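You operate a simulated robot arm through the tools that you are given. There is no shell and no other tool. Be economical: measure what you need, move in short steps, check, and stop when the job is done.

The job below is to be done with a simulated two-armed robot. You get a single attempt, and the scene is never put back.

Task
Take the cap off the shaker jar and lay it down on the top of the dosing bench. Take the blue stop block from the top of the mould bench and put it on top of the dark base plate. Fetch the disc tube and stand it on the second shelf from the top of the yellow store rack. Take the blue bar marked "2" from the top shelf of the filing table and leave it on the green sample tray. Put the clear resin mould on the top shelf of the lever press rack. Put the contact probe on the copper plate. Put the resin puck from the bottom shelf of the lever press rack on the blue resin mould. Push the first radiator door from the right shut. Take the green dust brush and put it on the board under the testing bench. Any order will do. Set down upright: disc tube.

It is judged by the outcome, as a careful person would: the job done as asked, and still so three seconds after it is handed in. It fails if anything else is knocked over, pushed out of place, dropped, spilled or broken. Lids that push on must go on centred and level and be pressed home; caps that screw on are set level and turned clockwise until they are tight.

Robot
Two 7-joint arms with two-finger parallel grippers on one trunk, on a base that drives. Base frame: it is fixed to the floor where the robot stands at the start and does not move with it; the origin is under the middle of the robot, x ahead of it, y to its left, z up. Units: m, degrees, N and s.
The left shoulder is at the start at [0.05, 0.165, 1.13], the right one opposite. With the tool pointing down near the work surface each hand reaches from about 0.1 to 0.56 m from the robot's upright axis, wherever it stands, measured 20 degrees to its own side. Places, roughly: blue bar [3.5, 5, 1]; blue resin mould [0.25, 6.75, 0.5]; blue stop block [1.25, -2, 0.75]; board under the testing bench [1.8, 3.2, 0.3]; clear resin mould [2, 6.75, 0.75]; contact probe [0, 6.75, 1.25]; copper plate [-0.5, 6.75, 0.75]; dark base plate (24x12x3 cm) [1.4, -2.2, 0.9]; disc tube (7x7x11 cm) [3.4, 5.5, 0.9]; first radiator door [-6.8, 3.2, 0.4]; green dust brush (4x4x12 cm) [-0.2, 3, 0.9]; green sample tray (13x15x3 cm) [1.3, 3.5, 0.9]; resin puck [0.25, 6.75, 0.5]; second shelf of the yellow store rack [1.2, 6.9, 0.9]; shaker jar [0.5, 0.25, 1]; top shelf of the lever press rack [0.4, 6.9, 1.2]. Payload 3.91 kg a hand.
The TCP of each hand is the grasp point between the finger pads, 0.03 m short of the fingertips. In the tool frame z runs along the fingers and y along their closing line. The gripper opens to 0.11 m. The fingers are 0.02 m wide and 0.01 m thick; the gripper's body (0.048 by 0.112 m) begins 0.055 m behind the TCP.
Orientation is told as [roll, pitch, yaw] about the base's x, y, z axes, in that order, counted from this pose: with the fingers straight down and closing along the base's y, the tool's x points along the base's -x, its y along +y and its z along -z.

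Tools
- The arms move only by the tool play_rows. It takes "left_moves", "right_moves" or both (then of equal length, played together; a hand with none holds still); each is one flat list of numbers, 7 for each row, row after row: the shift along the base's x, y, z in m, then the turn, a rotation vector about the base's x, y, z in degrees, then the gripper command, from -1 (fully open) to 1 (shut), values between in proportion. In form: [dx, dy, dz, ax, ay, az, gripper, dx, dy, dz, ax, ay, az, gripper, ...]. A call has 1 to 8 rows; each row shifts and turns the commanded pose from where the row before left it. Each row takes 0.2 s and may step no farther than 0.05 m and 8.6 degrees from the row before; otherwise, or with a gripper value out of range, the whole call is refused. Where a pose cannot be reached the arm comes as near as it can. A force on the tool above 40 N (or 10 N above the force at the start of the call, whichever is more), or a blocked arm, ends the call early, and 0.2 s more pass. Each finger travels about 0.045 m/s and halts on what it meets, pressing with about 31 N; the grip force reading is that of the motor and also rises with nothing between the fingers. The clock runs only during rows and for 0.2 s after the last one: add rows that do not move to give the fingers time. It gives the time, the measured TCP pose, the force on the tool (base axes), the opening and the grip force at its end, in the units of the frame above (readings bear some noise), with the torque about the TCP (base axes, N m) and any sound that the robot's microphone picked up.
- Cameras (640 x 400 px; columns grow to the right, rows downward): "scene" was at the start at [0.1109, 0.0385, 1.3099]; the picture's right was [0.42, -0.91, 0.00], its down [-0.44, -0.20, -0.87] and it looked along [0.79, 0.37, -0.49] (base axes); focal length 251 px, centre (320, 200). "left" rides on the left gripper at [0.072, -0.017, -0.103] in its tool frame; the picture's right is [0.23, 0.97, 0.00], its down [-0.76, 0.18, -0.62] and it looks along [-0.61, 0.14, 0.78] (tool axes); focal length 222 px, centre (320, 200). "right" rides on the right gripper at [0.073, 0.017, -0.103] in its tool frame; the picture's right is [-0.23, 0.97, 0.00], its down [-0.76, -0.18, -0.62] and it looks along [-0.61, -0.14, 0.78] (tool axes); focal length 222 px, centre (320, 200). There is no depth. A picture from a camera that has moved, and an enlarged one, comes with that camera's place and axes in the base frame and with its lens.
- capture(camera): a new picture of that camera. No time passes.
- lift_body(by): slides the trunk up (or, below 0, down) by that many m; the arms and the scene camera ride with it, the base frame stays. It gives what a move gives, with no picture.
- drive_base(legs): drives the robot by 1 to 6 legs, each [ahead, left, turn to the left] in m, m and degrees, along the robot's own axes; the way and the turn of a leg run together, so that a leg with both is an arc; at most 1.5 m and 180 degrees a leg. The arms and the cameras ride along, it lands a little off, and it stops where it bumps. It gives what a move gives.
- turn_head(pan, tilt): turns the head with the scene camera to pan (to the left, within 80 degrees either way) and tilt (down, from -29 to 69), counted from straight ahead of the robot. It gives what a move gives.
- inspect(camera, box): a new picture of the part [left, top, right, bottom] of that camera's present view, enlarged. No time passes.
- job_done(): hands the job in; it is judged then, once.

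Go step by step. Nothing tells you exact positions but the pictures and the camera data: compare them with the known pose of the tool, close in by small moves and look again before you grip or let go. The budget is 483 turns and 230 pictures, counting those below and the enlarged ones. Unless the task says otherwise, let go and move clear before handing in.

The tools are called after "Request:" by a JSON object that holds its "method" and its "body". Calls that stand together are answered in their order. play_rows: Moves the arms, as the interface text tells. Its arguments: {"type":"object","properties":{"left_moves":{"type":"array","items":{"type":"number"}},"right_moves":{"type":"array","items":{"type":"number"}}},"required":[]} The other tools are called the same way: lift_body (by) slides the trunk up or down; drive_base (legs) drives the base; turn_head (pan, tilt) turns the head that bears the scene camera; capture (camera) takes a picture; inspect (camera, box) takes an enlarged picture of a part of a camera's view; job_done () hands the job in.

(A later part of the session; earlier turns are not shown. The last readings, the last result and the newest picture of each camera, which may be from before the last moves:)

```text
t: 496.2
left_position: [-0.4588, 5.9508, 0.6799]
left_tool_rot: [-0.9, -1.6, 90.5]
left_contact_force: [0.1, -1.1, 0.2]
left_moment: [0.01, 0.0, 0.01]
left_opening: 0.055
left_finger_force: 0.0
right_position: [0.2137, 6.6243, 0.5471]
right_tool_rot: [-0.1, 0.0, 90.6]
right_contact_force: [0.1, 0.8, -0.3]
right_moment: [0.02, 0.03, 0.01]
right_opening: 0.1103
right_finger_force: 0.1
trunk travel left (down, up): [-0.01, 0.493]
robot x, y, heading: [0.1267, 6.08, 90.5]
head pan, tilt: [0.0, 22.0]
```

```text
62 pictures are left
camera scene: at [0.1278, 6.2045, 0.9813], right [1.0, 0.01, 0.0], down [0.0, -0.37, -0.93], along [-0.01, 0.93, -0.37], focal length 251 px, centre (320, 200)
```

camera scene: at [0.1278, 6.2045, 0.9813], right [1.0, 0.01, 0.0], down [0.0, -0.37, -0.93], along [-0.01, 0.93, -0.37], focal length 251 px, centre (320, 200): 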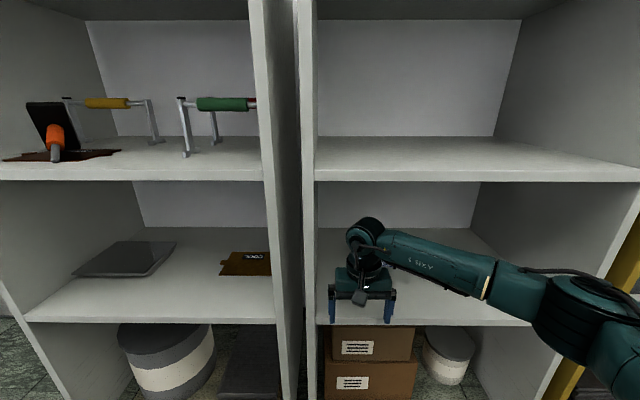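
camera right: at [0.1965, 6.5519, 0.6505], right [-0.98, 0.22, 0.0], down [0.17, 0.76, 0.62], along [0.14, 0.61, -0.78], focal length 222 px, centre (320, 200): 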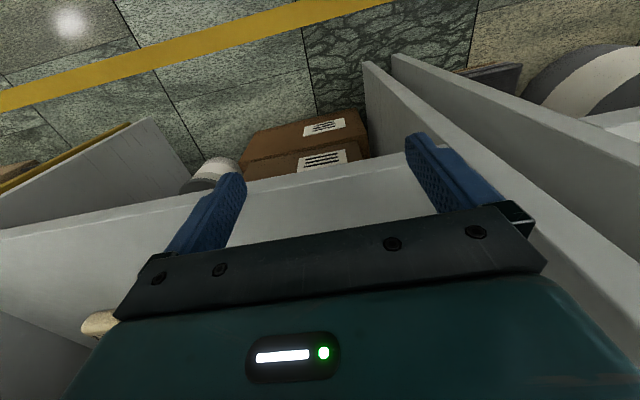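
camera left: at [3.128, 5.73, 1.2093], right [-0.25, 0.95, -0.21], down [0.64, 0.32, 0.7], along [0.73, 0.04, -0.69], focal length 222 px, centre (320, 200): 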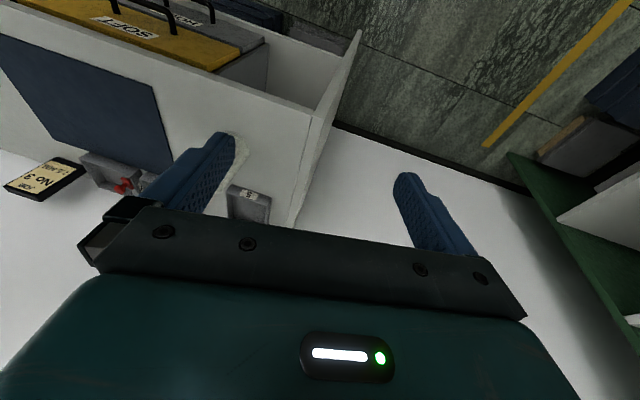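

Request:
{"method": "play_rows", "body": {"right_moves": [0, 0, 0.01, 0, 0, 0, -1]}}

Request:
{"method": "drive_base", "body": {"legs": [[0.08, 0, 0]]}}

Request:
{"method": "capture", "body": {"camera": "right"}}

```text
t: 496.6
left_position: [-0.4587, 5.9508, 0.6813]
left_tool_rot: [-1.0, -1.6, 90.5]
left_contact_force: [-0.3, -0.2, -0.3]
left_moment: [0.01, -0.03, -0.01]
left_opening: 0.055
left_finger_force: 0.0
right_position: [0.2133, 6.6237, 0.5556]
right_tool_rot: [-0.1, 0.2, 90.6]
right_contact_force: [0.0, -0.3, -0.2]
right_moment: [0.01, 0.01, -0.02]
right_opening: 0.1099
right_finger_force: 0.0
trunk travel left (down, up): [-0.01, 0.493]
robot x, y, heading: [0.1312, 6.0821, 90.8]
head pan, tilt: [0.0, 22.0]
```

```text
t: 497.7
left_position: [-0.4609, 6.0288, 0.6801]
left_tool_rot: [-0.9, -1.6, 90.4]
left_contact_force: [0.3, -0.5, -0.1]
left_moment: [0.01, 0.02, 0.01]
left_opening: 0.0548
left_finger_force: 0.1
right_position: [0.2128, 6.703, 0.5569]
right_tool_rot: [-0.2, 0.0, 90.6]
right_contact_force: [0.3, 0.4, -0.9]
right_moment: [0.0, 0.02, 0.0]
right_opening: 0.1097
right_finger_force: 0.0
trunk travel left (down, up): [-0.01, 0.493]
robot x, y, heading: [0.1266, 6.1637, 90.5]
head pan, tilt: [0.0, 22.0]
```

```text
61 pictures are left
camera right: at [0.1956, 6.6313, 0.6602], right [-0.98, 0.22, 0.0], down [0.17, 0.76, 0.62], along [0.14, 0.61, -0.78], focal length 222 px, centre (320, 200)
```

right: 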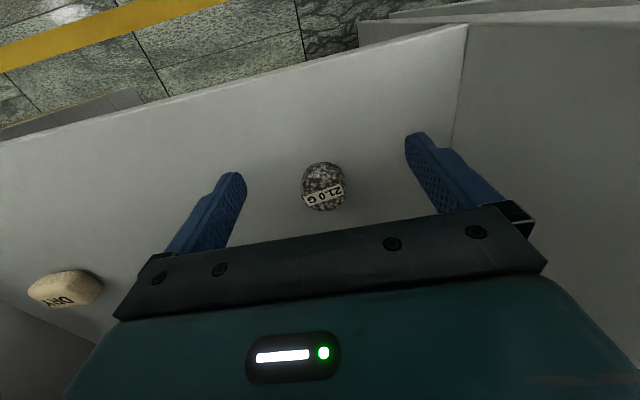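

The puck is between the fingers. I'll advance 15 mm and close.

Request:
{"method": "play_rows", "body": {"right_moves": [0, 0.015, -0.006, 0, 0, 0, -1, 0, 0, 0, 0, 0, 0, 1, 0, 0, 0, 0, 0, 0, 1, 0, 0, 0, 0, 0, 0, 1, 0, 0, 0, 0, 0, 0, 1, 0, 0, 0, 0, 0, 0, 1]}}

Request:
{"method": "play_rows", "body": {"right_moves": [0, 0, 0.015, 0, 0, 0, 1, 0, 0, 0.015, 0, 0, 0, 1]}}

Request:
{"method": "capture", "body": {"camera": "right"}}

```text
t: 499.1
left_position: [-0.4595, 6.0294, 0.6794]
left_tool_rot: [-1.0, -1.7, 90.5]
left_contact_force: [0.0, 0.6, -0.1]
left_moment: [0.02, 0.01, 0.02]
left_opening: 0.0549
left_finger_force: 0.0
right_position: [0.2117, 6.7182, 0.5497]
right_tool_rot: [-0.1, -0.1, 90.6]
right_contact_force: [0.0, -0.6, -0.4]
right_moment: [-0.01, -0.01, -0.02]
right_opening: 0.0317
right_finger_force: 29.8
trunk travel left (down, up): [-0.01, 0.493]
robot x, y, heading: [0.1277, 6.1629, 90.5]
head pan, tilt: [0.0, 22.0]
```

```text
t: 499.7
left_position: [-0.4591, 6.0305, 0.6807]
left_tool_rot: [-1.0, -1.6, 90.4]
left_contact_force: [0.1, 0.6, -0.1]
left_moment: [-0.02, 0.02, 0.0]
left_opening: 0.0552
left_finger_force: 0.0
right_position: [0.2117, 6.7183, 0.5803]
right_tool_rot: [-0.1, 0.1, 90.5]
right_contact_force: [-0.4, -0.3, -1.0]
right_moment: [0.01, 0.02, 0.0]
right_opening: 0.0312
right_finger_force: 31.1
trunk travel left (down, up): [-0.01, 0.493]
robot x, y, heading: [0.1283, 6.1637, 90.4]
head pan, tilt: [0.0, 22.0]
```

```text
60 pictures are left
camera right: at [0.1961, 6.6466, 0.6837], right [-0.98, 0.22, 0.0], down [0.17, 0.76, 0.62], along [0.14, 0.61, -0.78], focal length 222 px, centre (320, 200)
```

right: 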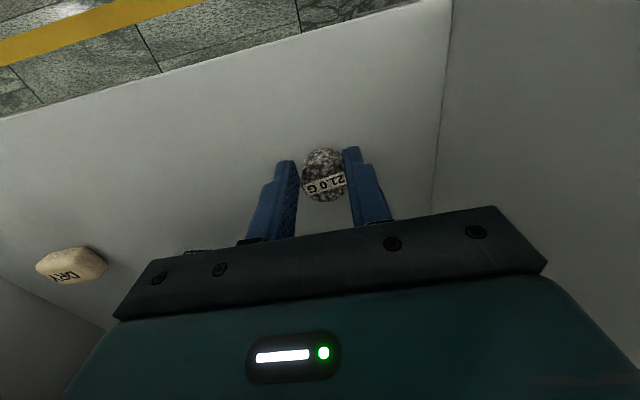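

Request:
{"method": "play_rows", "body": {"right_moves": [0, 0, 0.008, 0, 0, 0, 1]}}

Request:
{"method": "drive_base", "body": {"legs": [[0.1, -0.12, 0]]}}

Request:
{"method": "capture", "body": {"camera": "right"}}

Request:
{"method": "capture", "body": {"camera": "scene"}}

```text
t: 500.1
left_position: [-0.459, 6.0298, 0.6813]
left_tool_rot: [-0.9, -1.5, 90.6]
left_contact_force: [-0.6, -0.7, -0.6]
left_moment: [-0.03, 0.01, -0.02]
left_opening: 0.0552
left_finger_force: 0.0
right_position: [0.2121, 6.7191, 0.5876]
right_tool_rot: [-0.1, 0.0, 90.6]
right_contact_force: [-0.2, -0.2, -0.2]
right_moment: [0.01, 0.01, -0.01]
right_opening: 0.0312
right_finger_force: 31.0
trunk travel left (down, up): [-0.01, 0.493]
robot x, y, heading: [0.1323, 6.1591, 90.4]
head pan, tilt: [0.0, 22.0]
```

```text
t: 501.8
left_position: [-0.3401, 6.1316, 0.6799]
left_tool_rot: [-1.1, -1.6, 90.6]
left_contact_force: [0.6, -0.7, 0.1]
left_moment: [-0.03, 0.01, -0.01]
left_opening: 0.0551
left_finger_force: 0.2
right_position: [0.332, 6.8196, 0.5877]
right_tool_rot: [0.0, 0.0, 90.6]
right_contact_force: [-0.2, 0.1, -1.2]
right_moment: [0.01, -0.04, -0.02]
right_opening: 0.0311
right_finger_force: 30.9
trunk travel left (down, up): [-0.01, 0.493]
robot x, y, heading: [0.2482, 6.2635, 90.7]
head pan, tilt: [0.0, 22.0]
```

```text
59 pictures are left
camera right: at [0.3151, 6.7485, 0.6919], right [-0.98, 0.22, 0.0], down [0.17, 0.76, 0.62], along [0.14, 0.61, -0.78], focal length 222 px, centre (320, 200)
```

right: 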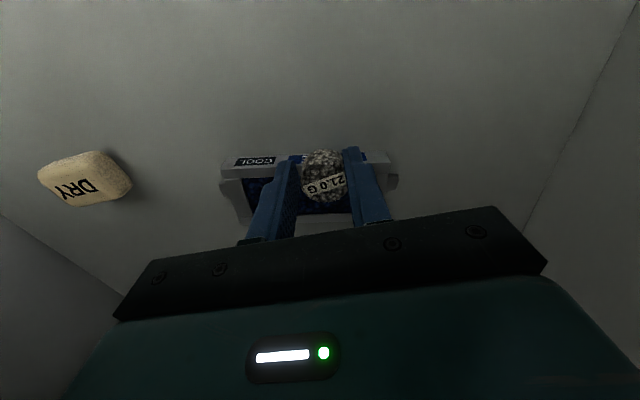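

```text
58 pictures are left
camera scene: at [0.2465, 6.3859, 0.9813], right [1.0, 0.01, 0.0], down [0.0, -0.37, -0.93], along [-0.01, 0.93, -0.37], focal length 251 px, centre (320, 200)
```

scene: 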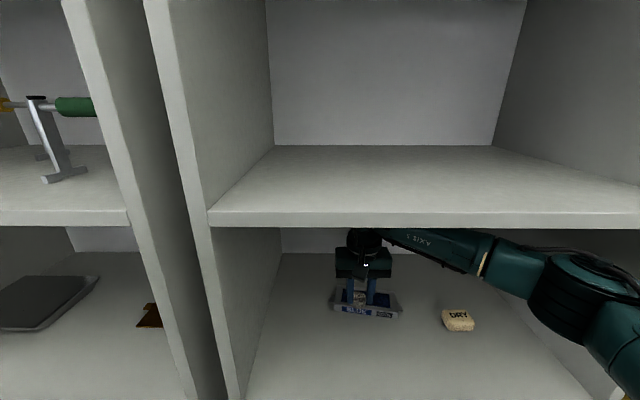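

Request:
{"method": "play_rows", "body": {"right_moves": [0.009, 0.022, 0, 0, 0, 0, 1, 0.009, 0.022, 0, 0, 0, 0, 1, 0, 0, -0.004, 0, 0, 0, 1]}}

Request:
{"method": "play_rows", "body": {"right_moves": [0, 0, -0.003, 0, 0, 0, 1, 0, 0, -0.003, 0, 0, 0, 1]}}

Request:
{"method": "play_rows", "body": {"right_moves": [0, 0, -0.003, 0, 0, 0, 1, 0, 0, -0.003, 0, 0, 0, 1]}}

Request:
{"method": "capture", "body": {"camera": "right"}}

```text
t: 502.6
left_position: [-0.3398, 6.1321, 0.6803]
left_tool_rot: [-1.0, -1.6, 90.6]
left_contact_force: [-0.1, 0.1, 0.4]
left_moment: [0.03, 0.03, 0.0]
left_opening: 0.0547
left_finger_force: 0.0
right_position: [0.3483, 6.8652, 0.5843]
right_tool_rot: [-0.1, 0.0, 90.7]
right_contact_force: [-0.1, -0.4, -0.3]
right_moment: [0.01, 0.03, 0.01]
right_opening: 0.0307
right_finger_force: 31.8
trunk travel left (down, up): [-0.01, 0.493]
robot x, y, heading: [0.2487, 6.2623, 90.4]
head pan, tilt: [0.0, 22.0]
```

```text
t: 503.2
left_position: [-0.34, 6.1314, 0.6799]
left_tool_rot: [-0.9, -1.7, 90.7]
left_contact_force: [-0.3, -0.5, 0.4]
left_moment: [-0.01, 0.0, 0.0]
left_opening: 0.055
left_finger_force: 0.0
right_position: [0.3487, 6.8637, 0.5769]
right_tool_rot: [-0.1, 0.0, 90.6]
right_contact_force: [-0.2, 0.2, -0.3]
right_moment: [-0.01, 0.0, 0.03]
right_opening: 0.0306
right_finger_force: 30.8
trunk travel left (down, up): [-0.01, 0.493]
robot x, y, heading: [0.2485, 6.2623, 90.7]
head pan, tilt: [0.0, 22.0]
```

```text
t: 503.8
left_position: [-0.339, 6.1311, 0.6808]
left_tool_rot: [-0.9, -1.5, 90.6]
left_contact_force: [0.2, 0.2, 0.2]
left_moment: [0.01, 0.03, 0.01]
left_opening: 0.0549
left_finger_force: 0.2
right_position: [0.3497, 6.8651, 0.5728]
right_tool_rot: [-0.1, 0.0, 90.6]
right_contact_force: [-0.6, -0.3, -0.5]
right_moment: [0.01, -0.01, 0.0]
right_opening: 0.0307
right_finger_force: 30.7
trunk travel left (down, up): [-0.01, 0.493]
robot x, y, heading: [0.248, 6.262, 90.5]
head pan, tilt: [0.0, 22.0]
```

```text
57 pictures are left
camera right: at [0.3328, 6.7925, 0.6759], right [-0.98, 0.22, 0.0], down [0.17, 0.76, 0.62], along [0.14, 0.61, -0.78], focal length 222 px, centre (320, 200)
```

right: 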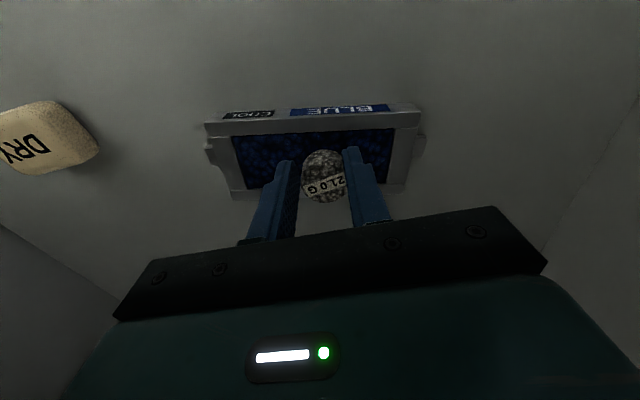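

Request:
{"method": "play_rows", "body": {"right_moves": [0, 0, -0.003, 0, 0, 0, 1, 0, 0, -0.003, 0, 0, 0, 1]}}

Request:
{"method": "play_rows", "body": {"right_moves": [0, 0, -0.003, 0, 0, 0, 1, 0, 0, -0.003, 0, 0, 0, 1]}}

```text
t: 504.4
left_position: [-0.3396, 6.1311, 0.6802]
left_tool_rot: [-1.0, -1.8, 90.6]
left_contact_force: [-1.2, 0.1, 0.1]
left_moment: [-0.05, 0.02, -0.04]
left_opening: 0.055
left_finger_force: 0.0
right_position: [0.3487, 6.8639, 0.5703]
right_tool_rot: [0.0, -0.2, 90.6]
right_contact_force: [2.2, -7.9, 21.4]
right_moment: [-0.05, -0.04, -0.04]
right_opening: 0.0299
right_finger_force: 30.8
trunk travel left (down, up): [-0.01, 0.493]
robot x, y, heading: [0.2492, 6.2586, 90.6]
head pan, tilt: [0.0, 22.0]
```

```text
t: 505.0
left_position: [-0.3406, 6.1315, 0.6815]
left_tool_rot: [-1.0, -1.6, 90.6]
left_contact_force: [-0.4, 0.1, -0.1]
left_moment: [-0.02, -0.05, -0.03]
left_opening: 0.0549
left_finger_force: 0.0
right_position: [0.3495, 6.8647, 0.56]
right_tool_rot: [-0.1, 0.0, 90.6]
right_contact_force: [0.2, -0.4, 0.0]
right_moment: [0.01, 0.04, 0.01]
right_opening: 0.0
right_finger_force: 30.3
trunk travel left (down, up): [-0.01, 0.493]
robot x, y, heading: [0.2494, 6.2675, 90.9]
head pan, tilt: [0.0, 22.0]
```

The puck slipped out of the fingers. Let me see where it is.

Request:
{"method": "capture", "body": {"camera": "right"}}

Request:
{"method": "inspect", "body": {"camera": "scene", "box": [300, 220, 460, 360]}}

```text
56 pictures are left
camera right: at [0.3331, 6.7923, 0.6627], right [-0.98, 0.22, 0.0], down [0.17, 0.76, 0.62], along [0.14, 0.61, -0.78], focal length 222 px, centre (320, 200)
```

right: 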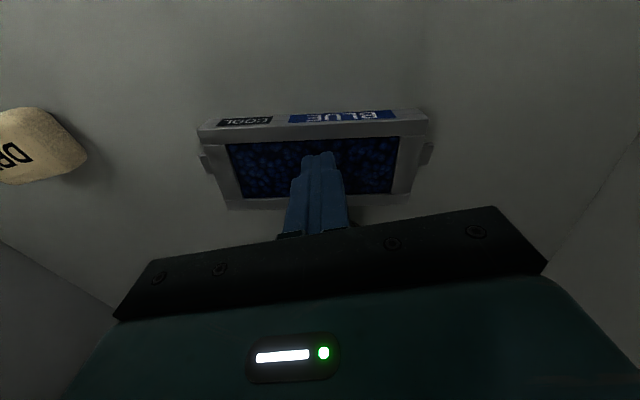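

```text
2.86 times, centred on (380, 290) of scene
camera zoom: at [0.2465, 6.3859, 0.9811], right [1.0, 0.01, 0.0], down [0.0, -0.37, -0.93], along [-0.01, 0.93, -0.37], focal length 716 px, centre (149, -57)
```

zoom: 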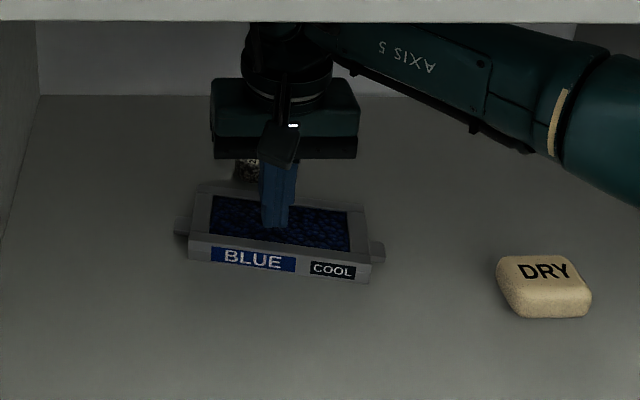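

The puck popped out backward and stands behind the mould at about (0.33, 6.935). I'll open, rise, tilt the hand forward for reach and look again.

Request:
{"method": "play_rows", "body": {"right_moves": [0, 0, 0.012, 0, 0, 0, 0.5, 0, 0, 0.012, 8, 0, 0, 0, 0, 0, 0.01, 8, 0, 0, -0.2, 0, 0, 0.01, 8, 0, 0, -0.2]}}

Request:
{"method": "capture", "body": {"camera": "right"}}

```text
t: 506.0
left_position: [-0.3403, 6.1314, 0.6798]
left_tool_rot: [-1.0, -1.6, 90.6]
left_contact_force: [0.9, -0.2, 0.0]
left_moment: [0.0, 0.05, 0.0]
left_opening: 0.0551
left_finger_force: 0.0
right_position: [0.3491, 6.8654, 0.6044]
right_tool_rot: [-0.4, -24.1, 90.7]
right_contact_force: [-0.3, -0.6, 0.1]
right_moment: [0.01, -0.01, -0.01]
right_opening: 0.0659
right_finger_force: 0.0
trunk travel left (down, up): [-0.01, 0.493]
robot x, y, heading: [0.2541, 6.2651, 90.5]
head pan, tilt: [0.0, 22.0]
```

```text
54 pictures are left
camera right: at [0.3332, 6.7574, 0.6693], right [-0.98, 0.2, 0.09], down [0.17, 0.44, 0.88], along [0.14, 0.87, -0.47], focal length 222 px, centre (320, 200)
```

right: 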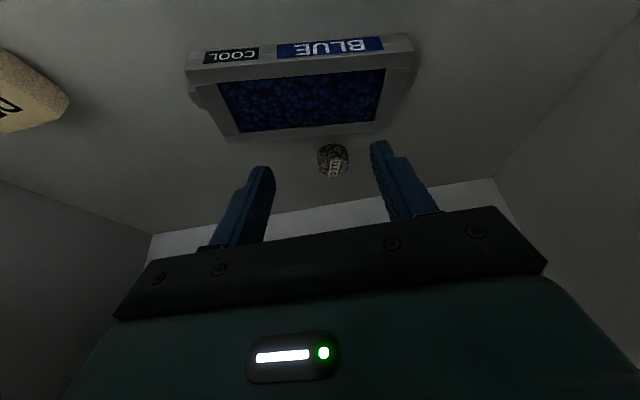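

The puck is at about (0.346, 6.94). I'll move closer and go down over it.

Request:
{"method": "drive_base", "body": {"legs": [[0.045, 0, 0]]}}

Request:
{"method": "play_rows", "body": {"right_moves": [0, 0.017, 0, 0, 0, 0, -0.2, 0, 0.017, 0, 0, 0, 0, -0.2, 0, 0, -0.02, 0, 0, 0, -0.2, 0, 0, -0.018, 0, 0, 0, -0.2]}}

Request:
{"method": "capture", "body": {"camera": "right"}}

```text
t: 506.9
left_position: [-0.341, 6.1768, 0.6794]
left_tool_rot: [-1.0, -1.6, 90.6]
left_contact_force: [0.4, 0.3, 0.5]
left_moment: [0.01, 0.03, 0.0]
left_opening: 0.0546
left_finger_force: 0.1
right_position: [0.3492, 6.9112, 0.6043]
right_tool_rot: [-0.4, -23.9, 90.6]
right_contact_force: [0.9, -0.7, 0.2]
right_moment: [-0.02, 0.02, -0.01]
right_opening: 0.0662
right_finger_force: 0.1
trunk travel left (down, up): [-0.01, 0.493]
robot x, y, heading: [0.2473, 6.3102, 90.5]
head pan, tilt: [0.0, 22.0]
```

```text
t: 507.9
left_position: [-0.341, 6.1773, 0.6806]
left_tool_rot: [-1.0, -1.6, 90.7]
left_contact_force: [-0.1, 0.4, -0.5]
left_moment: [-0.02, -0.01, -0.02]
left_opening: 0.0552
left_finger_force: 0.0
right_position: [0.3483, 6.9445, 0.5648]
right_tool_rot: [-0.4, -24.0, 90.7]
right_contact_force: [-0.7, -0.3, -1.0]
right_moment: [0.01, 0.04, -0.01]
right_opening: 0.0661
right_finger_force: 0.0
trunk travel left (down, up): [-0.01, 0.493]
robot x, y, heading: [0.2483, 6.3082, 90.6]
head pan, tilt: [0.0, 22.0]
```

```text
53 pictures are left
camera right: at [0.333, 6.8367, 0.6309], right [-0.98, 0.2, 0.09], down [0.17, 0.44, 0.88], along [0.14, 0.87, -0.47], focal length 222 px, centre (320, 200)
```

right: 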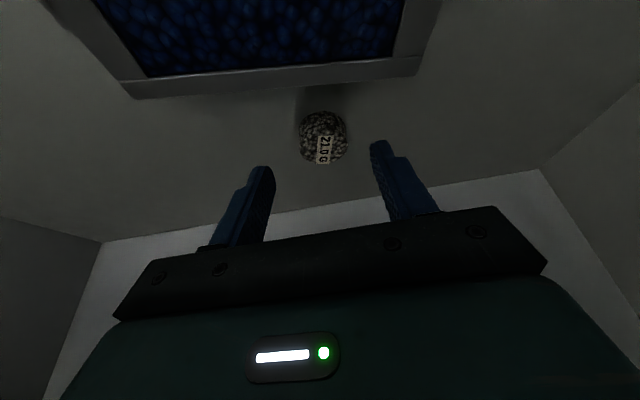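

Request:
{"method": "play_rows", "body": {"right_moves": [-0.004, 0.004, -0.01, 0, 0, 0, -0.2, 0, 0, -0.008, 0, 0, 0, -0.2]}}

Request:
{"method": "capture", "body": {"camera": "right"}}

```text
t: 508.5
left_position: [-0.3398, 6.1775, 0.6806]
left_tool_rot: [-1.0, -1.6, 90.6]
left_contact_force: [0.9, -0.6, 0.3]
left_moment: [0.01, 0.0, 0.0]
left_opening: 0.0548
left_finger_force: 0.1
right_position: [0.3448, 6.9489, 0.5478]
right_tool_rot: [-0.4, -23.9, 90.6]
right_contact_force: [0.1, 0.1, -0.3]
right_moment: [0.01, -0.05, -0.01]
right_opening: 0.0661
right_finger_force: 0.2
trunk travel left (down, up): [-0.01, 0.493]
robot x, y, heading: [0.2482, 6.3108, 90.5]
head pan, tilt: [0.0, 22.0]
```

```text
52 pictures are left
camera right: at [0.3286, 6.8406, 0.6127], right [-0.98, 0.2, 0.09], down [0.17, 0.44, 0.88], along [0.14, 0.87, -0.47], focal length 222 px, centre (320, 200)
```

right: 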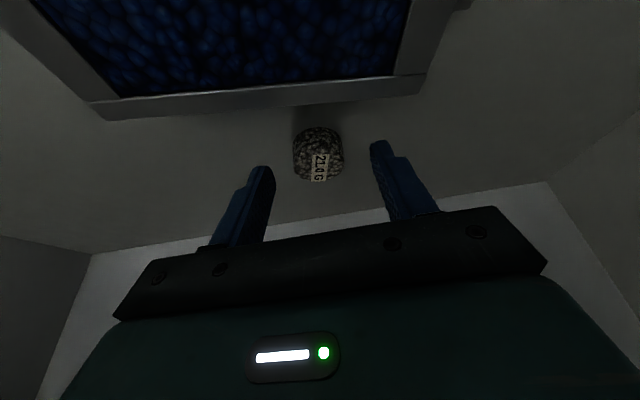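

Request:
{"method": "play_rows", "body": {"right_moves": [0, -0.002, -0.003, 0, 0, 0, 0.2, 0, 0, 0, 0, 0, 0, 0.6, 0, 0, 0, 0, 0, 0, 1, 0, 0, 0, 0, 0, 0, 1, 0, 0, 0, 0, 0, 0, 1]}}

Request:
{"method": "capture", "body": {"camera": "right"}}

```text
t: 509.7
left_position: [-0.3395, 6.1765, 0.68]
left_tool_rot: [-1.0, -1.7, 90.6]
left_contact_force: [0.6, 0.0, -0.2]
left_moment: [0.01, -0.02, -0.04]
left_opening: 0.0549
left_finger_force: 0.0
right_position: [0.3439, 6.946, 0.5442]
right_tool_rot: [-0.4, -24.1, 90.5]
right_contact_force: [-0.1, 0.3, -0.1]
right_moment: [-0.01, 0.01, 0.01]
right_opening: 0.034
right_finger_force: 31.4
trunk travel left (down, up): [-0.01, 0.493]
robot x, y, heading: [0.2508, 6.3066, 90.6]
head pan, tilt: [0.0, 22.0]
```

```text
51 pictures are left
camera right: at [0.3289, 6.8384, 0.6101], right [-0.98, 0.2, 0.09], down [0.17, 0.44, 0.88], along [0.14, 0.87, -0.47], focal length 222 px, centre (320, 200)
```

right: 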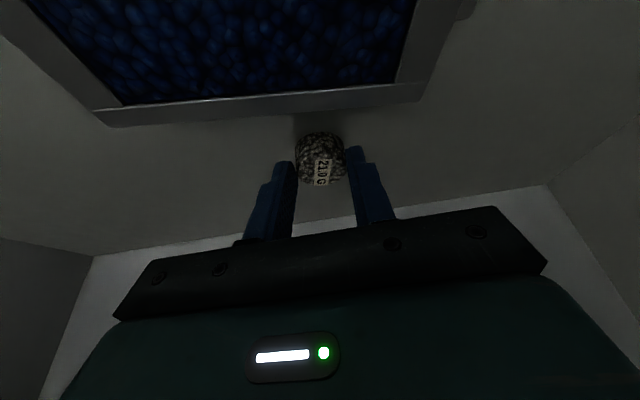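

The grip is at full diameter now. Lifting and moving back over the mould.

Request:
{"method": "play_rows", "body": {"right_moves": [0, 0, 0.01, 0, 0, 0, 1, 0, 0, 0.015, 0, 0, 0, 1, 0, 0, 0.018, 0, 0, 0, 1, 0, -0.02, 0, 0, 0, 0, 1, 0, -0.02, 0, 0, 0, 0, 1, 0.002, -0.025, 0, 0, 0, 0, 1, 0.002, -0.025, 0, 0, 0, 0, 1]}}

Request:
{"method": "capture", "body": {"camera": "right"}}

Request:
{"method": "inspect", "body": {"camera": "scene", "box": [300, 220, 460, 360]}}

```text
t: 511.3
left_position: [-0.341, 6.1757, 0.6799]
left_tool_rot: [-1.0, -1.7, 90.6]
left_contact_force: [0.1, 0.0, 1.6]
left_moment: [0.01, 0.02, 0.0]
left_opening: 0.0553
left_finger_force: 0.1
right_position: [0.3485, 6.8556, 0.5867]
right_tool_rot: [-0.3, -24.0, 90.5]
right_contact_force: [0.0, 0.6, -0.5]
right_moment: [0.01, -0.03, -0.02]
right_opening: 0.0339
right_finger_force: 30.8
trunk travel left (down, up): [-0.01, 0.493]
robot x, y, heading: [0.2512, 6.3104, 90.6]
head pan, tilt: [0.0, 22.0]
```

```text
50 pictures are left
camera right: at [0.3327, 6.7487, 0.6528], right [-0.98, 0.2, 0.09], down [0.17, 0.44, 0.88], along [0.14, 0.87, -0.47], focal length 222 px, centre (320, 200)
```

right: 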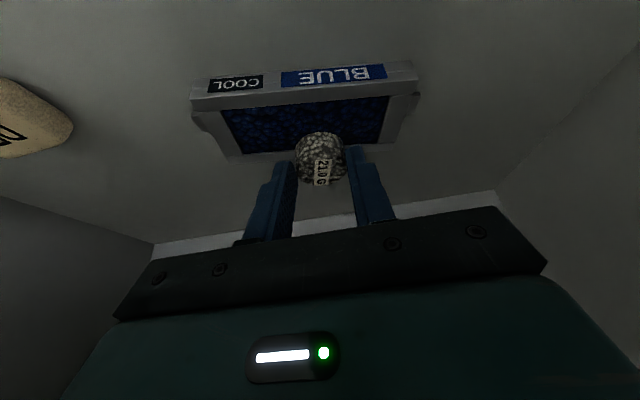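

```text
2.86 times, centred on (380, 290) of scene
camera zoom: at [0.2461, 6.4311, 0.9813], right [1.0, 0.01, 0.0], down [0.0, -0.37, -0.93], along [-0.01, 0.93, -0.37], focal length 716 px, centre (149, -57)
```

zoom: 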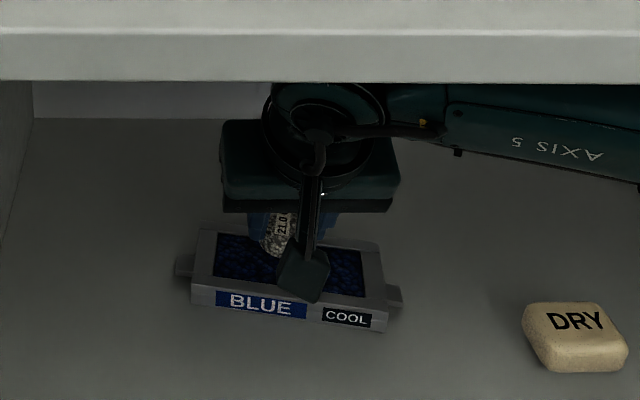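

Request:
{"method": "play_rows", "body": {"right_moves": [0.005, 0, -0.007, 0, 0, 0, 1, 0, 0, -0.006, 0, 0, 0, 1]}}

Request:
{"method": "play_rows", "body": {"right_moves": [0, 0, -0.003, 0, 0, 0, 1]}}

Request:
{"method": "play_rows", "body": {"right_moves": [0, 0, -0.002, 0, 0, 0, 1]}}

```text
t: 511.9
left_position: [-0.3404, 6.1778, 0.6819]
left_tool_rot: [-1.1, -1.6, 90.6]
left_contact_force: [0.2, -0.7, 0.3]
left_moment: [-0.03, -0.02, 0.04]
left_opening: 0.0549
left_finger_force: 0.1
right_position: [0.3539, 6.8575, 0.5749]
right_tool_rot: [-0.5, -23.9, 90.6]
right_contact_force: [-0.3, 0.6, -0.2]
right_moment: [0.0, 0.01, 0.0]
right_opening: 0.0339
right_finger_force: 31.2
trunk travel left (down, up): [-0.01, 0.493]
robot x, y, heading: [0.245, 6.3097, 90.7]
head pan, tilt: [0.0, 22.0]
```

```text
t: 512.3
left_position: [-0.3413, 6.1776, 0.6806]
left_tool_rot: [-1.0, -1.6, 90.6]
left_contact_force: [-0.5, -0.4, -0.3]
left_moment: [0.0, 0.06, 0.03]
left_opening: 0.0549
left_finger_force: 0.1
right_position: [0.3532, 6.8562, 0.5716]
right_tool_rot: [-0.3, -24.0, 90.6]
right_contact_force: [0.6, 0.2, -0.7]
right_moment: [-0.01, 0.0, 0.0]
right_opening: 0.034
right_finger_force: 31.0
trunk travel left (down, up): [-0.01, 0.493]
robot x, y, heading: [0.2448, 6.3086, 90.4]
head pan, tilt: [0.0, 22.0]
```

```text
t: 512.7
left_position: [-0.3396, 6.1769, 0.6801]
left_tool_rot: [-1.0, -1.6, 90.6]
left_contact_force: [0.0, 0.5, -1.5]
left_moment: [0.02, -0.01, 0.01]
left_opening: 0.0548
left_finger_force: 0.1
right_position: [0.3542, 6.8566, 0.5694]
right_tool_rot: [-0.3, -24.0, 90.6]
right_contact_force: [0.3, -0.1, -0.6]
right_moment: [-0.04, 0.02, 0.0]
right_opening: 0.0342
right_finger_force: 31.1
trunk travel left (down, up): [-0.01, 0.493]
robot x, y, heading: [0.2475, 6.307, 90.7]
head pan, tilt: [0.0, 22.0]
```

Request:
{"method": "play_rows", "body": {"right_moves": [0, 0, -0.002, 0, 0, 0, 1]}}

Request:
{"method": "play_rows", "body": {"right_moves": [0, 0, -0.002, 0, 0, 0, 1]}}

Request:
{"method": "inspect", "body": {"camera": "right", "box": [180, 40, 460, 220]}}

```text
t: 513.1
left_position: [-0.3405, 6.177, 0.6804]
left_tool_rot: [-1.0, -1.6, 90.5]
left_contact_force: [0.1, 0.5, 0.3]
left_moment: [0.02, 0.01, 0.0]
left_opening: 0.0548
left_finger_force: 0.0
right_position: [0.3536, 6.8575, 0.5692]
right_tool_rot: [-0.4, -24.0, 90.5]
right_contact_force: [0.0, 0.1, -0.3]
right_moment: [-0.03, -0.01, 0.01]
right_opening: 0.0342
right_finger_force: 30.7
trunk travel left (down, up): [-0.01, 0.493]
robot x, y, heading: [0.2473, 6.3074, 90.6]
head pan, tilt: [0.0, 22.0]
```

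```text
t: 513.5
left_position: [-0.3404, 6.176, 0.681]
left_tool_rot: [-1.0, -1.5, 90.7]
left_contact_force: [0.0, 0.8, -0.3]
left_moment: [0.01, -0.01, -0.03]
left_opening: 0.0549
left_finger_force: 0.0
right_position: [0.3537, 6.8562, 0.5658]
right_tool_rot: [-0.3, -24.1, 90.6]
right_contact_force: [-0.6, 0.3, 3.0]
right_moment: [0.01, 0.04, -0.04]
right_opening: 0.034
right_finger_force: 31.2
trunk travel left (down, up): [-0.01, 0.493]
robot x, y, heading: [0.2472, 6.3059, 90.5]
head pan, tilt: [0.0, 22.0]
```

```text
2.22 times, centred on (320, 130) of right
camera zoom: at [0.3377, 6.7486, 0.6318], right [-0.98, 0.2, 0.09], down [0.17, 0.44, 0.88], along [0.14, 0.87, -0.47], focal length 494 px, centre (320, 356)
```

zoom: 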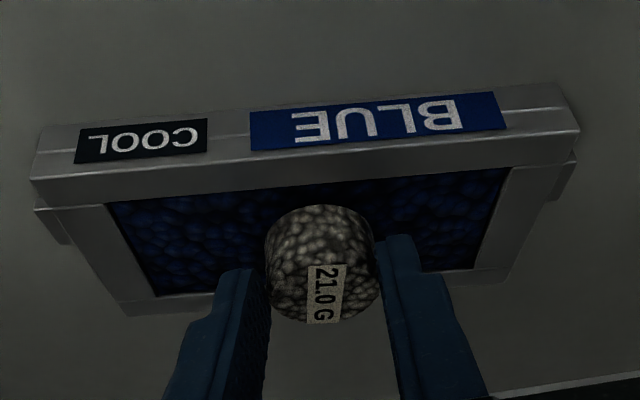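

Light contact, with the puck over the middle of the mould. Opening gently and withdrawing upward and back.

Request:
{"method": "play_rows", "body": {"right_moves": [0, 0, 0, 0, 0, 0, 0.25, 0, 0, 0, 0, 0, 0, 0.1, 0, 0, 0, 0, 0, 0, 0, 0, 0, 0, 0, 0, 0, 0, 0, -0.008, 0.02, 0, 0, 0, 0, 0, -0.02, 0.015, 0, 0, 0, 0]}}

Request:
{"method": "inspect", "body": {"camera": "right", "box": [180, 40, 460, 220]}}

```text
t: 514.9
left_position: [-0.3408, 6.1774, 0.6794]
left_tool_rot: [-0.9, -1.6, 90.5]
left_contact_force: [1.4, -0.3, 0.1]
left_moment: [-0.01, 0.01, -0.04]
left_opening: 0.0552
left_finger_force: 0.0
right_position: [0.3539, 6.8273, 0.6025]
right_tool_rot: [-0.4, -24.0, 90.6]
right_contact_force: [-0.7, -0.6, 0.0]
right_moment: [0.05, -0.02, 0.02]
right_opening: 0.0552
right_finger_force: 0.0
trunk travel left (down, up): [-0.01, 0.493]
robot x, y, heading: [0.2489, 6.3069, 90.8]
head pan, tilt: [0.0, 22.0]
```

```text
2.22 times, centred on (320, 130) of right
camera zoom: at [0.3381, 6.7199, 0.667], right [-0.98, 0.2, 0.09], down [0.17, 0.44, 0.88], along [0.14, 0.87, -0.47], focal length 494 px, centre (320, 356)
```

zoom: 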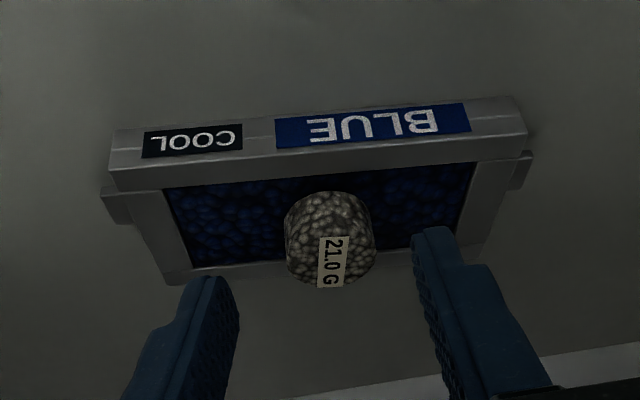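

The puck stands on the blue mould. I'll back out, raise the trunk and head west toward the radiator.

Request:
{"method": "drive_base", "body": {"legs": [[-0.7, 0, 0]]}}

Request:
{"method": "lift_body", "body": {"by": 0.3}}

Request:
{"method": "turn_head", "body": {"pan": 70, "tilt": 8}}

Request:
{"method": "capture", "body": {"camera": "scene"}}

```text
t: 518.7
left_position: [-0.3286, 5.4758, 0.6809]
left_tool_rot: [-1.1, -1.6, 91.0]
left_contact_force: [-0.2, 0.4, 0.1]
left_moment: [0.01, 0.0, -0.01]
left_opening: 0.0549
left_finger_force: 0.1
right_position: [0.3593, 6.1337, 0.603]
right_tool_rot: [-0.3, -23.9, 91.0]
right_contact_force: [0.2, 0.3, 0.0]
right_moment: [-0.01, -0.01, -0.01]
right_opening: 0.0553
right_finger_force: 0.2
trunk travel left (down, up): [-0.01, 0.493]
robot x, y, heading: [0.2589, 5.615, 91.1]
head pan, tilt: [0.0, 22.0]
```

```text
t: 521.7
left_position: [-0.329, 5.4782, 0.9807]
left_tool_rot: [-0.9, -1.5, 91.1]
left_contact_force: [0.3, 0.3, -0.3]
left_moment: [-0.01, 0.0, 0.0]
left_opening: 0.0551
left_finger_force: 0.0
right_position: [0.3593, 6.1342, 0.9024]
right_tool_rot: [-0.4, -24.0, 91.2]
right_contact_force: [0.2, -0.5, 0.2]
right_moment: [0.0, -0.02, 0.0]
right_opening: 0.0547
right_finger_force: 0.0
trunk travel left (down, up): [-0.31, 0.193]
robot x, y, heading: [0.2534, 5.6132, 91.1]
head pan, tilt: [0.0, 22.0]
```

```text
t: 523.1
left_position: [-0.3293, 5.4759, 0.9804]
left_tool_rot: [-0.9, -1.6, 91.1]
left_contact_force: [0.2, 0.0, -0.5]
left_moment: [-0.01, -0.01, -0.01]
left_opening: 0.0552
left_finger_force: 0.1
right_position: [0.3602, 6.134, 0.9011]
right_tool_rot: [-0.4, -24.0, 91.1]
right_contact_force: [-0.5, -0.4, -0.6]
right_moment: [0.02, -0.02, -0.01]
right_opening: 0.0549
right_finger_force: 0.0
trunk travel left (down, up): [-0.31, 0.193]
robot x, y, heading: [0.2541, 5.6171, 91.4]
head pan, tilt: [70.0, 8.0]
```

```text
46 pictures are left
camera scene: at [0.169, 5.6735, 1.304], right [0.33, 0.95, 0.0], down [0.13, -0.05, -0.99], along [-0.94, 0.32, -0.14], focal length 251 px, centre (320, 200)
```

scene: 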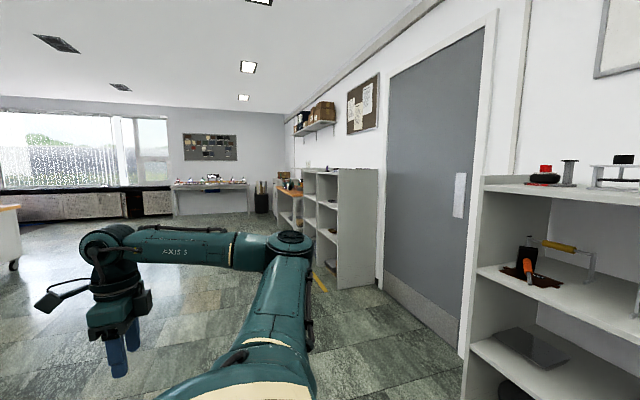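

The radiator doors are along the west wall under the window. I'll turn west and drive along the open floor.

Request:
{"method": "drive_base", "body": {"legs": [[-0.2, 0, 0], [0, 0, 88.5], [1.5, 0, 0], [1.2, 0, 0]]}}

Request:
{"method": "turn_head", "body": {"pan": 20, "tilt": 10}}

Request:
{"method": "capture", "body": {"camera": "scene"}}

```text
t: 541.2
left_position: [-2.3207, 4.822, 0.9792]
left_tool_rot: [-1.1, -1.5, -179.3]
left_contact_force: [0.6, -0.3, 0.0]
left_moment: [-0.01, 0.02, 0.01]
left_opening: 0.0552
left_finger_force: 0.0
right_position: [-2.9716, 5.5153, 0.901]
right_tool_rot: [-0.4, -24.0, -179.4]
right_contact_force: [0.1, 0.4, -0.5]
right_moment: [0.05, -0.03, 0.0]
right_opening: 0.0551
right_finger_force: 0.0
trunk travel left (down, up): [-0.31, 0.193]
robot x, y, heading: [-2.4513, 5.4083, -179.2]
head pan, tilt: [70.0, 8.0]
```

```text
t: 542.4
left_position: [-2.3208, 4.8216, 0.9806]
left_tool_rot: [-1.0, -1.6, -179.4]
left_contact_force: [0.6, -0.5, -0.8]
left_moment: [0.0, 0.01, -0.04]
left_opening: 0.0551
left_finger_force: 0.0
right_position: [-2.9711, 5.5163, 0.9014]
right_tool_rot: [-0.5, -24.1, -179.3]
right_contact_force: [-0.1, -0.9, -0.7]
right_moment: [0.01, -0.01, 0.03]
right_opening: 0.0552
right_finger_force: 0.0
trunk travel left (down, up): [-0.31, 0.193]
robot x, y, heading: [-2.4525, 5.4091, -179.4]
head pan, tilt: [20.0, 10.0]
```

```text
45 pictures are left
camera scene: at [-2.5693, 5.3775, 1.3008], right [-0.35, 0.94, 0.0], down [0.16, 0.06, -0.98], along [-0.92, -0.35, -0.17], focal length 251 px, centre (320, 200)
```

scene: 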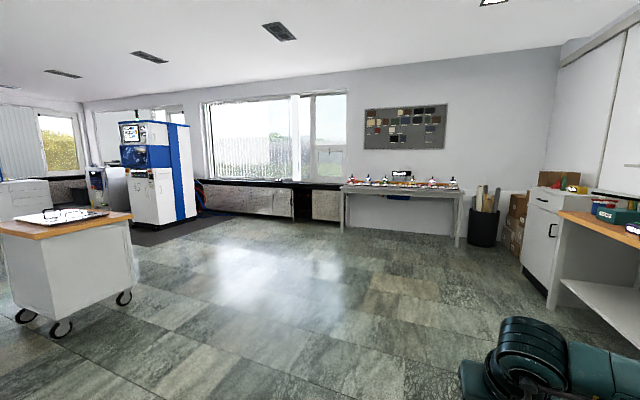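

Request:
{"method": "inspect", "body": {"camera": "scene", "box": [180, 160, 360, 250]}}

```text
3.56 times, centred on (270, 205) of scene
camera zoom: at [-2.5693, 5.3775, 1.3008], right [-0.35, 0.94, 0.0], down [0.16, 0.06, -0.98], along [-0.92, -0.35, -0.17], focal length 891 px, centre (498, 182)
```

zoom: 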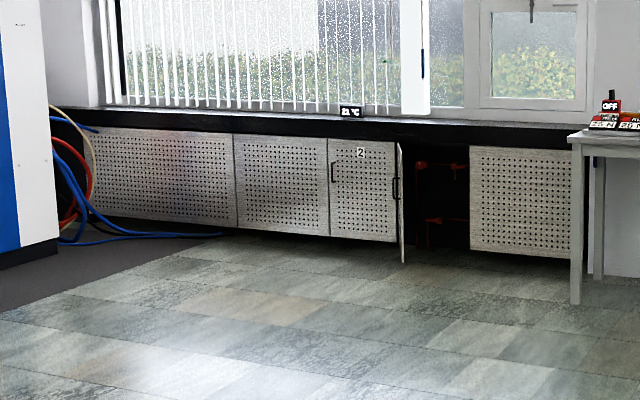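

The first door from the right stands open about 60°, hinged on its left side near (-6.8, 3.2) and about 0.4 m wide. I'll drive there and look again from closer.

Request:
{"method": "drive_base", "body": {"legs": [[1.5, 0, 0], [1.05, 0, 0], [0, 1.4, 0], [0, 0.85, -0.6]]}}

Request:
{"method": "turn_head", "body": {"pan": 0, "tilt": 22}}

Request:
{"method": "capture", "body": {"camera": "scene"}}

```text
t: 574.4
left_position: [-4.8477, 2.5351, 0.9798]
left_tool_rot: [-1.0, -1.6, -179.9]
left_contact_force: [0.1, -0.5, 0.4]
left_moment: [0.02, -0.01, 0.0]
left_opening: 0.0548
left_finger_force: 0.0
right_position: [-5.4934, 3.2366, 0.902]
right_tool_rot: [-0.5, -24.0, -179.8]
right_contact_force: [-0.3, 0.1, 0.3]
right_moment: [0.03, 0.0, 0.02]
right_opening: 0.0548
right_finger_force: 0.0
trunk travel left (down, up): [-0.31, 0.193]
robot x, y, heading: [-4.974, 3.1246, -179.8]
head pan, tilt: [20.0, 10.0]
```

```text
t: 575.3
left_position: [-4.8488, 2.5361, 0.9804]
left_tool_rot: [-1.0, -1.6, -180.1]
left_contact_force: [0.2, -0.2, -0.4]
left_moment: [0.01, 0.01, 0.02]
left_opening: 0.0548
left_finger_force: 0.2
right_position: [-5.4924, 3.2365, 0.9023]
right_tool_rot: [-0.4, -24.1, -179.9]
right_contact_force: [-0.2, 0.1, -0.2]
right_moment: [-0.03, 0.0, 0.0]
right_opening: 0.0552
right_finger_force: 0.1
trunk travel left (down, up): [-0.31, 0.193]
robot x, y, heading: [-4.9763, 3.1257, -179.8]
head pan, tilt: [0.0, 22.0]
```

```text
43 pictures are left
camera scene: at [-5.0972, 3.1257, 1.2813], right [0.0, 1.0, 0.0], down [0.37, 0.0, -0.93], along [-0.93, 0.0, -0.37], focal length 251 px, centre (320, 200)
```

scene: 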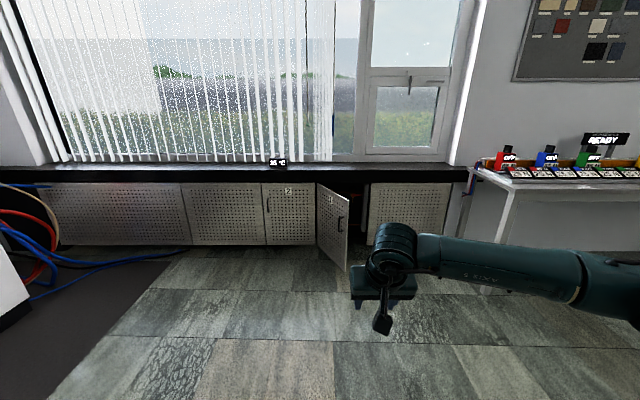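

Re-triangulated: the hinge is at about (-7.0, 3.10), the door is about 0.43 m wide and 63° open, and z runs from 0.10 to 0.68. I'll come closer, lower the trunk, close the gripper and point the hand at the door's outer face.

Request:
{"method": "drive_base", "body": {"legs": [[0.85, 0.12, 0]]}}

Request:
{"method": "lift_body", "body": {"by": -0.3}}

Request:
{"method": "play_rows", "body": {"right_moves": [0, 0, -0.02, 0, 0, -8, 1, 0, 0, -0.02, 0, 0, -8, 1, 0, 0, -0.02, 0, 0, -8, 1, 0, 0, -0.02, 0, 0, -8, 1, 0, 0, -0.02, 0, 0, -5, 1]}}

Request:
{"method": "play_rows", "body": {"right_moves": [0, 0, -0.015, 4.8, 6.4, 0, 1, 0, 0, -0.015, 4.8, 6.4, 0, 1, 0, 0, -0.015, 4.8, 6.4, 0, 1, 0, 0, -0.015, 4.8, 6.4, 0, 1, 0, 0, -0.015, 4.8, 6.4, 0, 1]}}

Request:
{"method": "capture", "body": {"camera": "scene"}}

```text
t: 579.8
left_position: [-5.6921, 2.4151, 0.9802]
left_tool_rot: [-1.0, -1.7, -179.7]
left_contact_force: [0.0, 0.6, -0.4]
left_moment: [0.0, 0.02, 0.01]
left_opening: 0.0552
left_finger_force: 0.0
right_position: [-6.3417, 3.1122, 0.9022]
right_tool_rot: [-0.4, -24.0, -179.6]
right_contact_force: [-1.1, -0.2, 0.3]
right_moment: [0.02, 0.04, -0.02]
right_opening: 0.0548
right_finger_force: 0.1
trunk travel left (down, up): [-0.31, 0.193]
robot x, y, heading: [-5.8244, 3.0033, -179.7]
head pan, tilt: [0.0, 22.0]
```

```text
t: 582.8
left_position: [-5.6938, 2.4137, 0.6805]
left_tool_rot: [-1.0, -1.6, -179.7]
left_contact_force: [0.3, 0.7, 0.1]
left_moment: [0.0, 0.01, -0.01]
left_opening: 0.055
left_finger_force: 0.1
right_position: [-6.3396, 3.1112, 0.6023]
right_tool_rot: [-0.4, -24.0, -179.5]
right_contact_force: [-0.4, -0.3, 0.3]
right_moment: [-0.02, 0.0, 0.0]
right_opening: 0.055
right_finger_force: 0.0
trunk travel left (down, up): [-0.01, 0.493]
robot x, y, heading: [-5.8207, 3.0031, -179.8]
head pan, tilt: [0.0, 22.0]
```

```text
t: 584.0
left_position: [-5.6931, 2.414, 0.681]
left_tool_rot: [-1.0, -1.7, -179.7]
left_contact_force: [0.2, 1.4, 0.2]
left_moment: [0.03, 0.0, 0.01]
left_opening: 0.0547
left_finger_force: 0.0
right_position: [-6.3401, 3.1116, 0.5027]
right_tool_rot: [-0.4, -24.0, 143.2]
right_contact_force: [0.4, -0.3, 0.6]
right_moment: [0.0, -0.03, -0.01]
right_opening: 0.0001
right_finger_force: 30.8
trunk travel left (down, up): [-0.01, 0.493]
robot x, y, heading: [-5.8201, 3.0039, -179.8]
head pan, tilt: [0.0, 22.0]
```

```text
t: 585.2
left_position: [-5.6904, 2.414, 0.681]
left_tool_rot: [-1.0, -1.6, -179.6]
left_contact_force: [0.1, -0.6, 0.0]
left_moment: [-0.03, 0.0, -0.02]
left_opening: 0.0548
left_finger_force: 0.0
right_position: [-6.341, 3.1116, 0.4276]
right_tool_rot: [-0.7, -64.1, 143.5]
right_contact_force: [0.3, 1.0, -1.2]
right_moment: [0.02, 0.02, 0.0]
right_opening: 0.0
right_finger_force: 30.6
trunk travel left (down, up): [-0.01, 0.493]
robot x, y, heading: [-5.8206, 3.0022, -179.7]
head pan, tilt: [0.0, 22.0]
```

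```text
42 pictures are left
camera scene: at [-5.9448, 3.0032, 0.9813], right [-0.01, 1.0, 0.0], down [0.37, 0.0, -0.93], along [-0.93, -0.01, -0.37], focal length 251 px, centre (320, 200)
```

scene: 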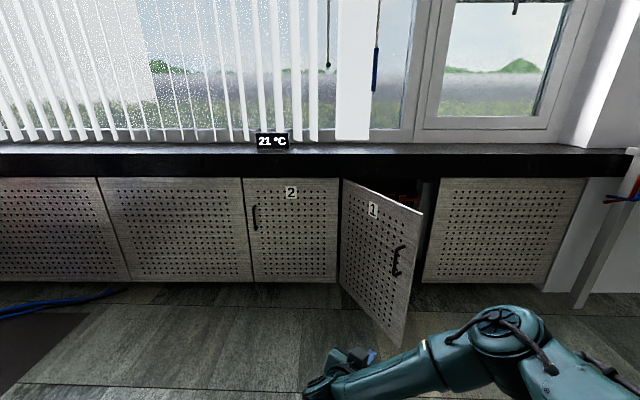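

Door "1" is the open one, as expected. I'll move the closed hand to just south of its outer face.

Request:
{"method": "drive_base", "body": {"legs": [[0.3, -0.06, 0]]}}

Request:
{"method": "capture", "body": {"camera": "scene"}}

```text
t: 587.3
left_position: [-5.9903, 2.4729, 0.6795]
left_tool_rot: [-1.0, -1.6, -179.6]
left_contact_force: [-0.2, 0.2, 0.1]
left_moment: [0.04, 0.02, 0.02]
left_opening: 0.0551
left_finger_force: 0.0
right_position: [-6.6402, 3.1686, 0.4268]
right_tool_rot: [-0.8, -64.0, 143.7]
right_contact_force: [0.5, 0.6, 0.5]
right_moment: [0.02, 0.05, 0.03]
right_opening: 0.0
right_finger_force: 30.7
trunk travel left (down, up): [-0.01, 0.493]
robot x, y, heading: [-6.1209, 3.0594, -179.6]
head pan, tilt: [0.0, 22.0]
```

```text
41 pictures are left
camera scene: at [-6.2433, 3.061, 0.9813], right [-0.01, 1.0, 0.0], down [0.37, 0.0, -0.93], along [-0.93, -0.01, -0.37], focal length 251 px, centre (320, 200)
```

scene: 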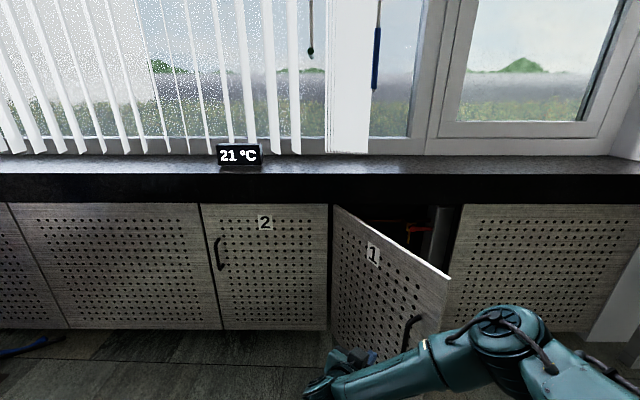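

Now pushing the door along its closing arc.

Request:
{"method": "play_rows", "body": {"right_moves": [-0.02, 0.035, 0, 0, 0, 0, 1, -0.02, 0.035, 0, 0, 0, 0, 1, -0.03, 0.038, 0, 0, 0, 0, 1, -0.03, 0.034, 0, 0, 0, 0, 1]}}

Request:
{"method": "capture", "body": {"camera": "scene"}}

```text
t: 588.3
left_position: [-5.9905, 2.4726, 0.6807]
left_tool_rot: [-1.0, -1.6, -179.7]
left_contact_force: [-0.5, 0.2, 0.4]
left_moment: [-0.01, -0.01, 0.01]
left_opening: 0.0551
left_finger_force: 0.0
right_position: [-6.7399, 3.3111, 0.4264]
right_tool_rot: [-0.7, -64.0, 143.7]
right_contact_force: [0.4, -0.2, 0.4]
right_moment: [0.02, 0.02, -0.04]
right_opening: 0.0
right_finger_force: 31.4
trunk travel left (down, up): [-0.01, 0.493]
robot x, y, heading: [-6.1155, 3.0625, -179.5]
head pan, tilt: [0.0, 22.0]
```

```text
40 pictures are left
camera scene: at [-6.2434, 3.061, 0.9813], right [-0.01, 1.0, 0.0], down [0.37, 0.0, -0.93], along [-0.93, -0.01, -0.37], focal length 251 px, centre (320, 200)
```

scene: 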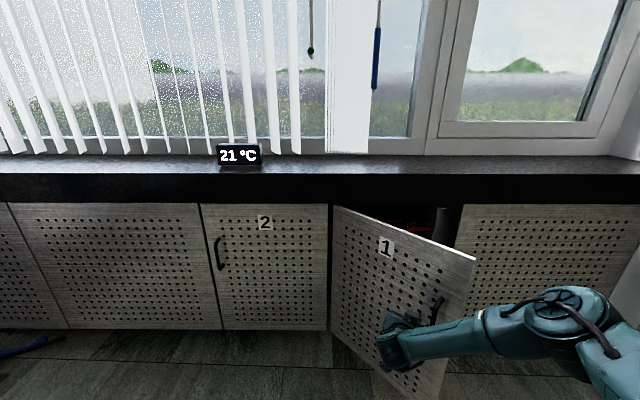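

The door is closing. I'll continue along the arc.

Request:
{"method": "play_rows", "body": {"right_moves": [-0.03, 0.028, 0, 0, 0, 0, 1, -0.035, 0.025, 0, 0, 0, 0, 1, -0.035, 0.018, 0, 0, 0, 0, 1, -0.04, 0.015, 0, 0, 0, 0, 1, -0.04, 0.01, 0, 0, 0, 0, 1]}}

Request:
{"method": "capture", "body": {"camera": "scene"}}

```text
t: 589.5
left_position: [-5.9905, 2.473, 0.6802]
left_tool_rot: [-1.0, -1.7, -179.6]
left_contact_force: [0.1, 0.0, 0.6]
left_moment: [-0.01, 0.01, -0.02]
left_opening: 0.0549
left_finger_force: 0.1
right_position: [-6.856, 3.3956, 0.4343]
right_tool_rot: [-0.6, -63.9, 143.9]
right_contact_force: [0.4, -0.4, 0.2]
right_moment: [0.01, -0.02, 0.02]
right_opening: 0.0
right_finger_force: 31.1
right hand out of reach, approached as far as the arm can: row 4, 5
trunk travel left (down, up): [-0.01, 0.493]
robot x, y, heading: [-6.1216, 3.0591, -179.5]
head pan, tilt: [0.0, 22.0]
```

```text
39 pictures are left
camera scene: at [-6.2433, 3.061, 0.9813], right [-0.01, 1.0, 0.0], down [0.37, 0.0, -0.93], along [-0.93, -0.01, -0.37], focal length 251 px, centre (320, 200)
```

scene: 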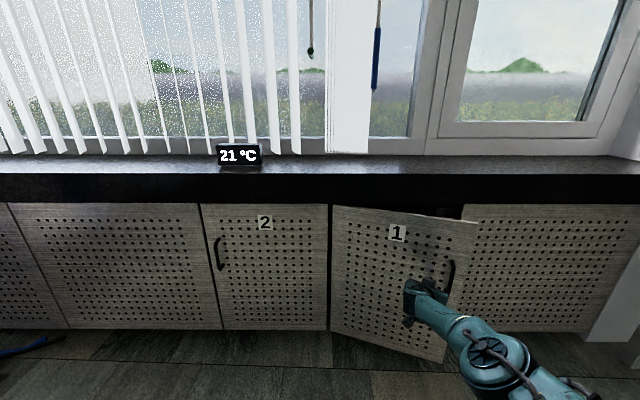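

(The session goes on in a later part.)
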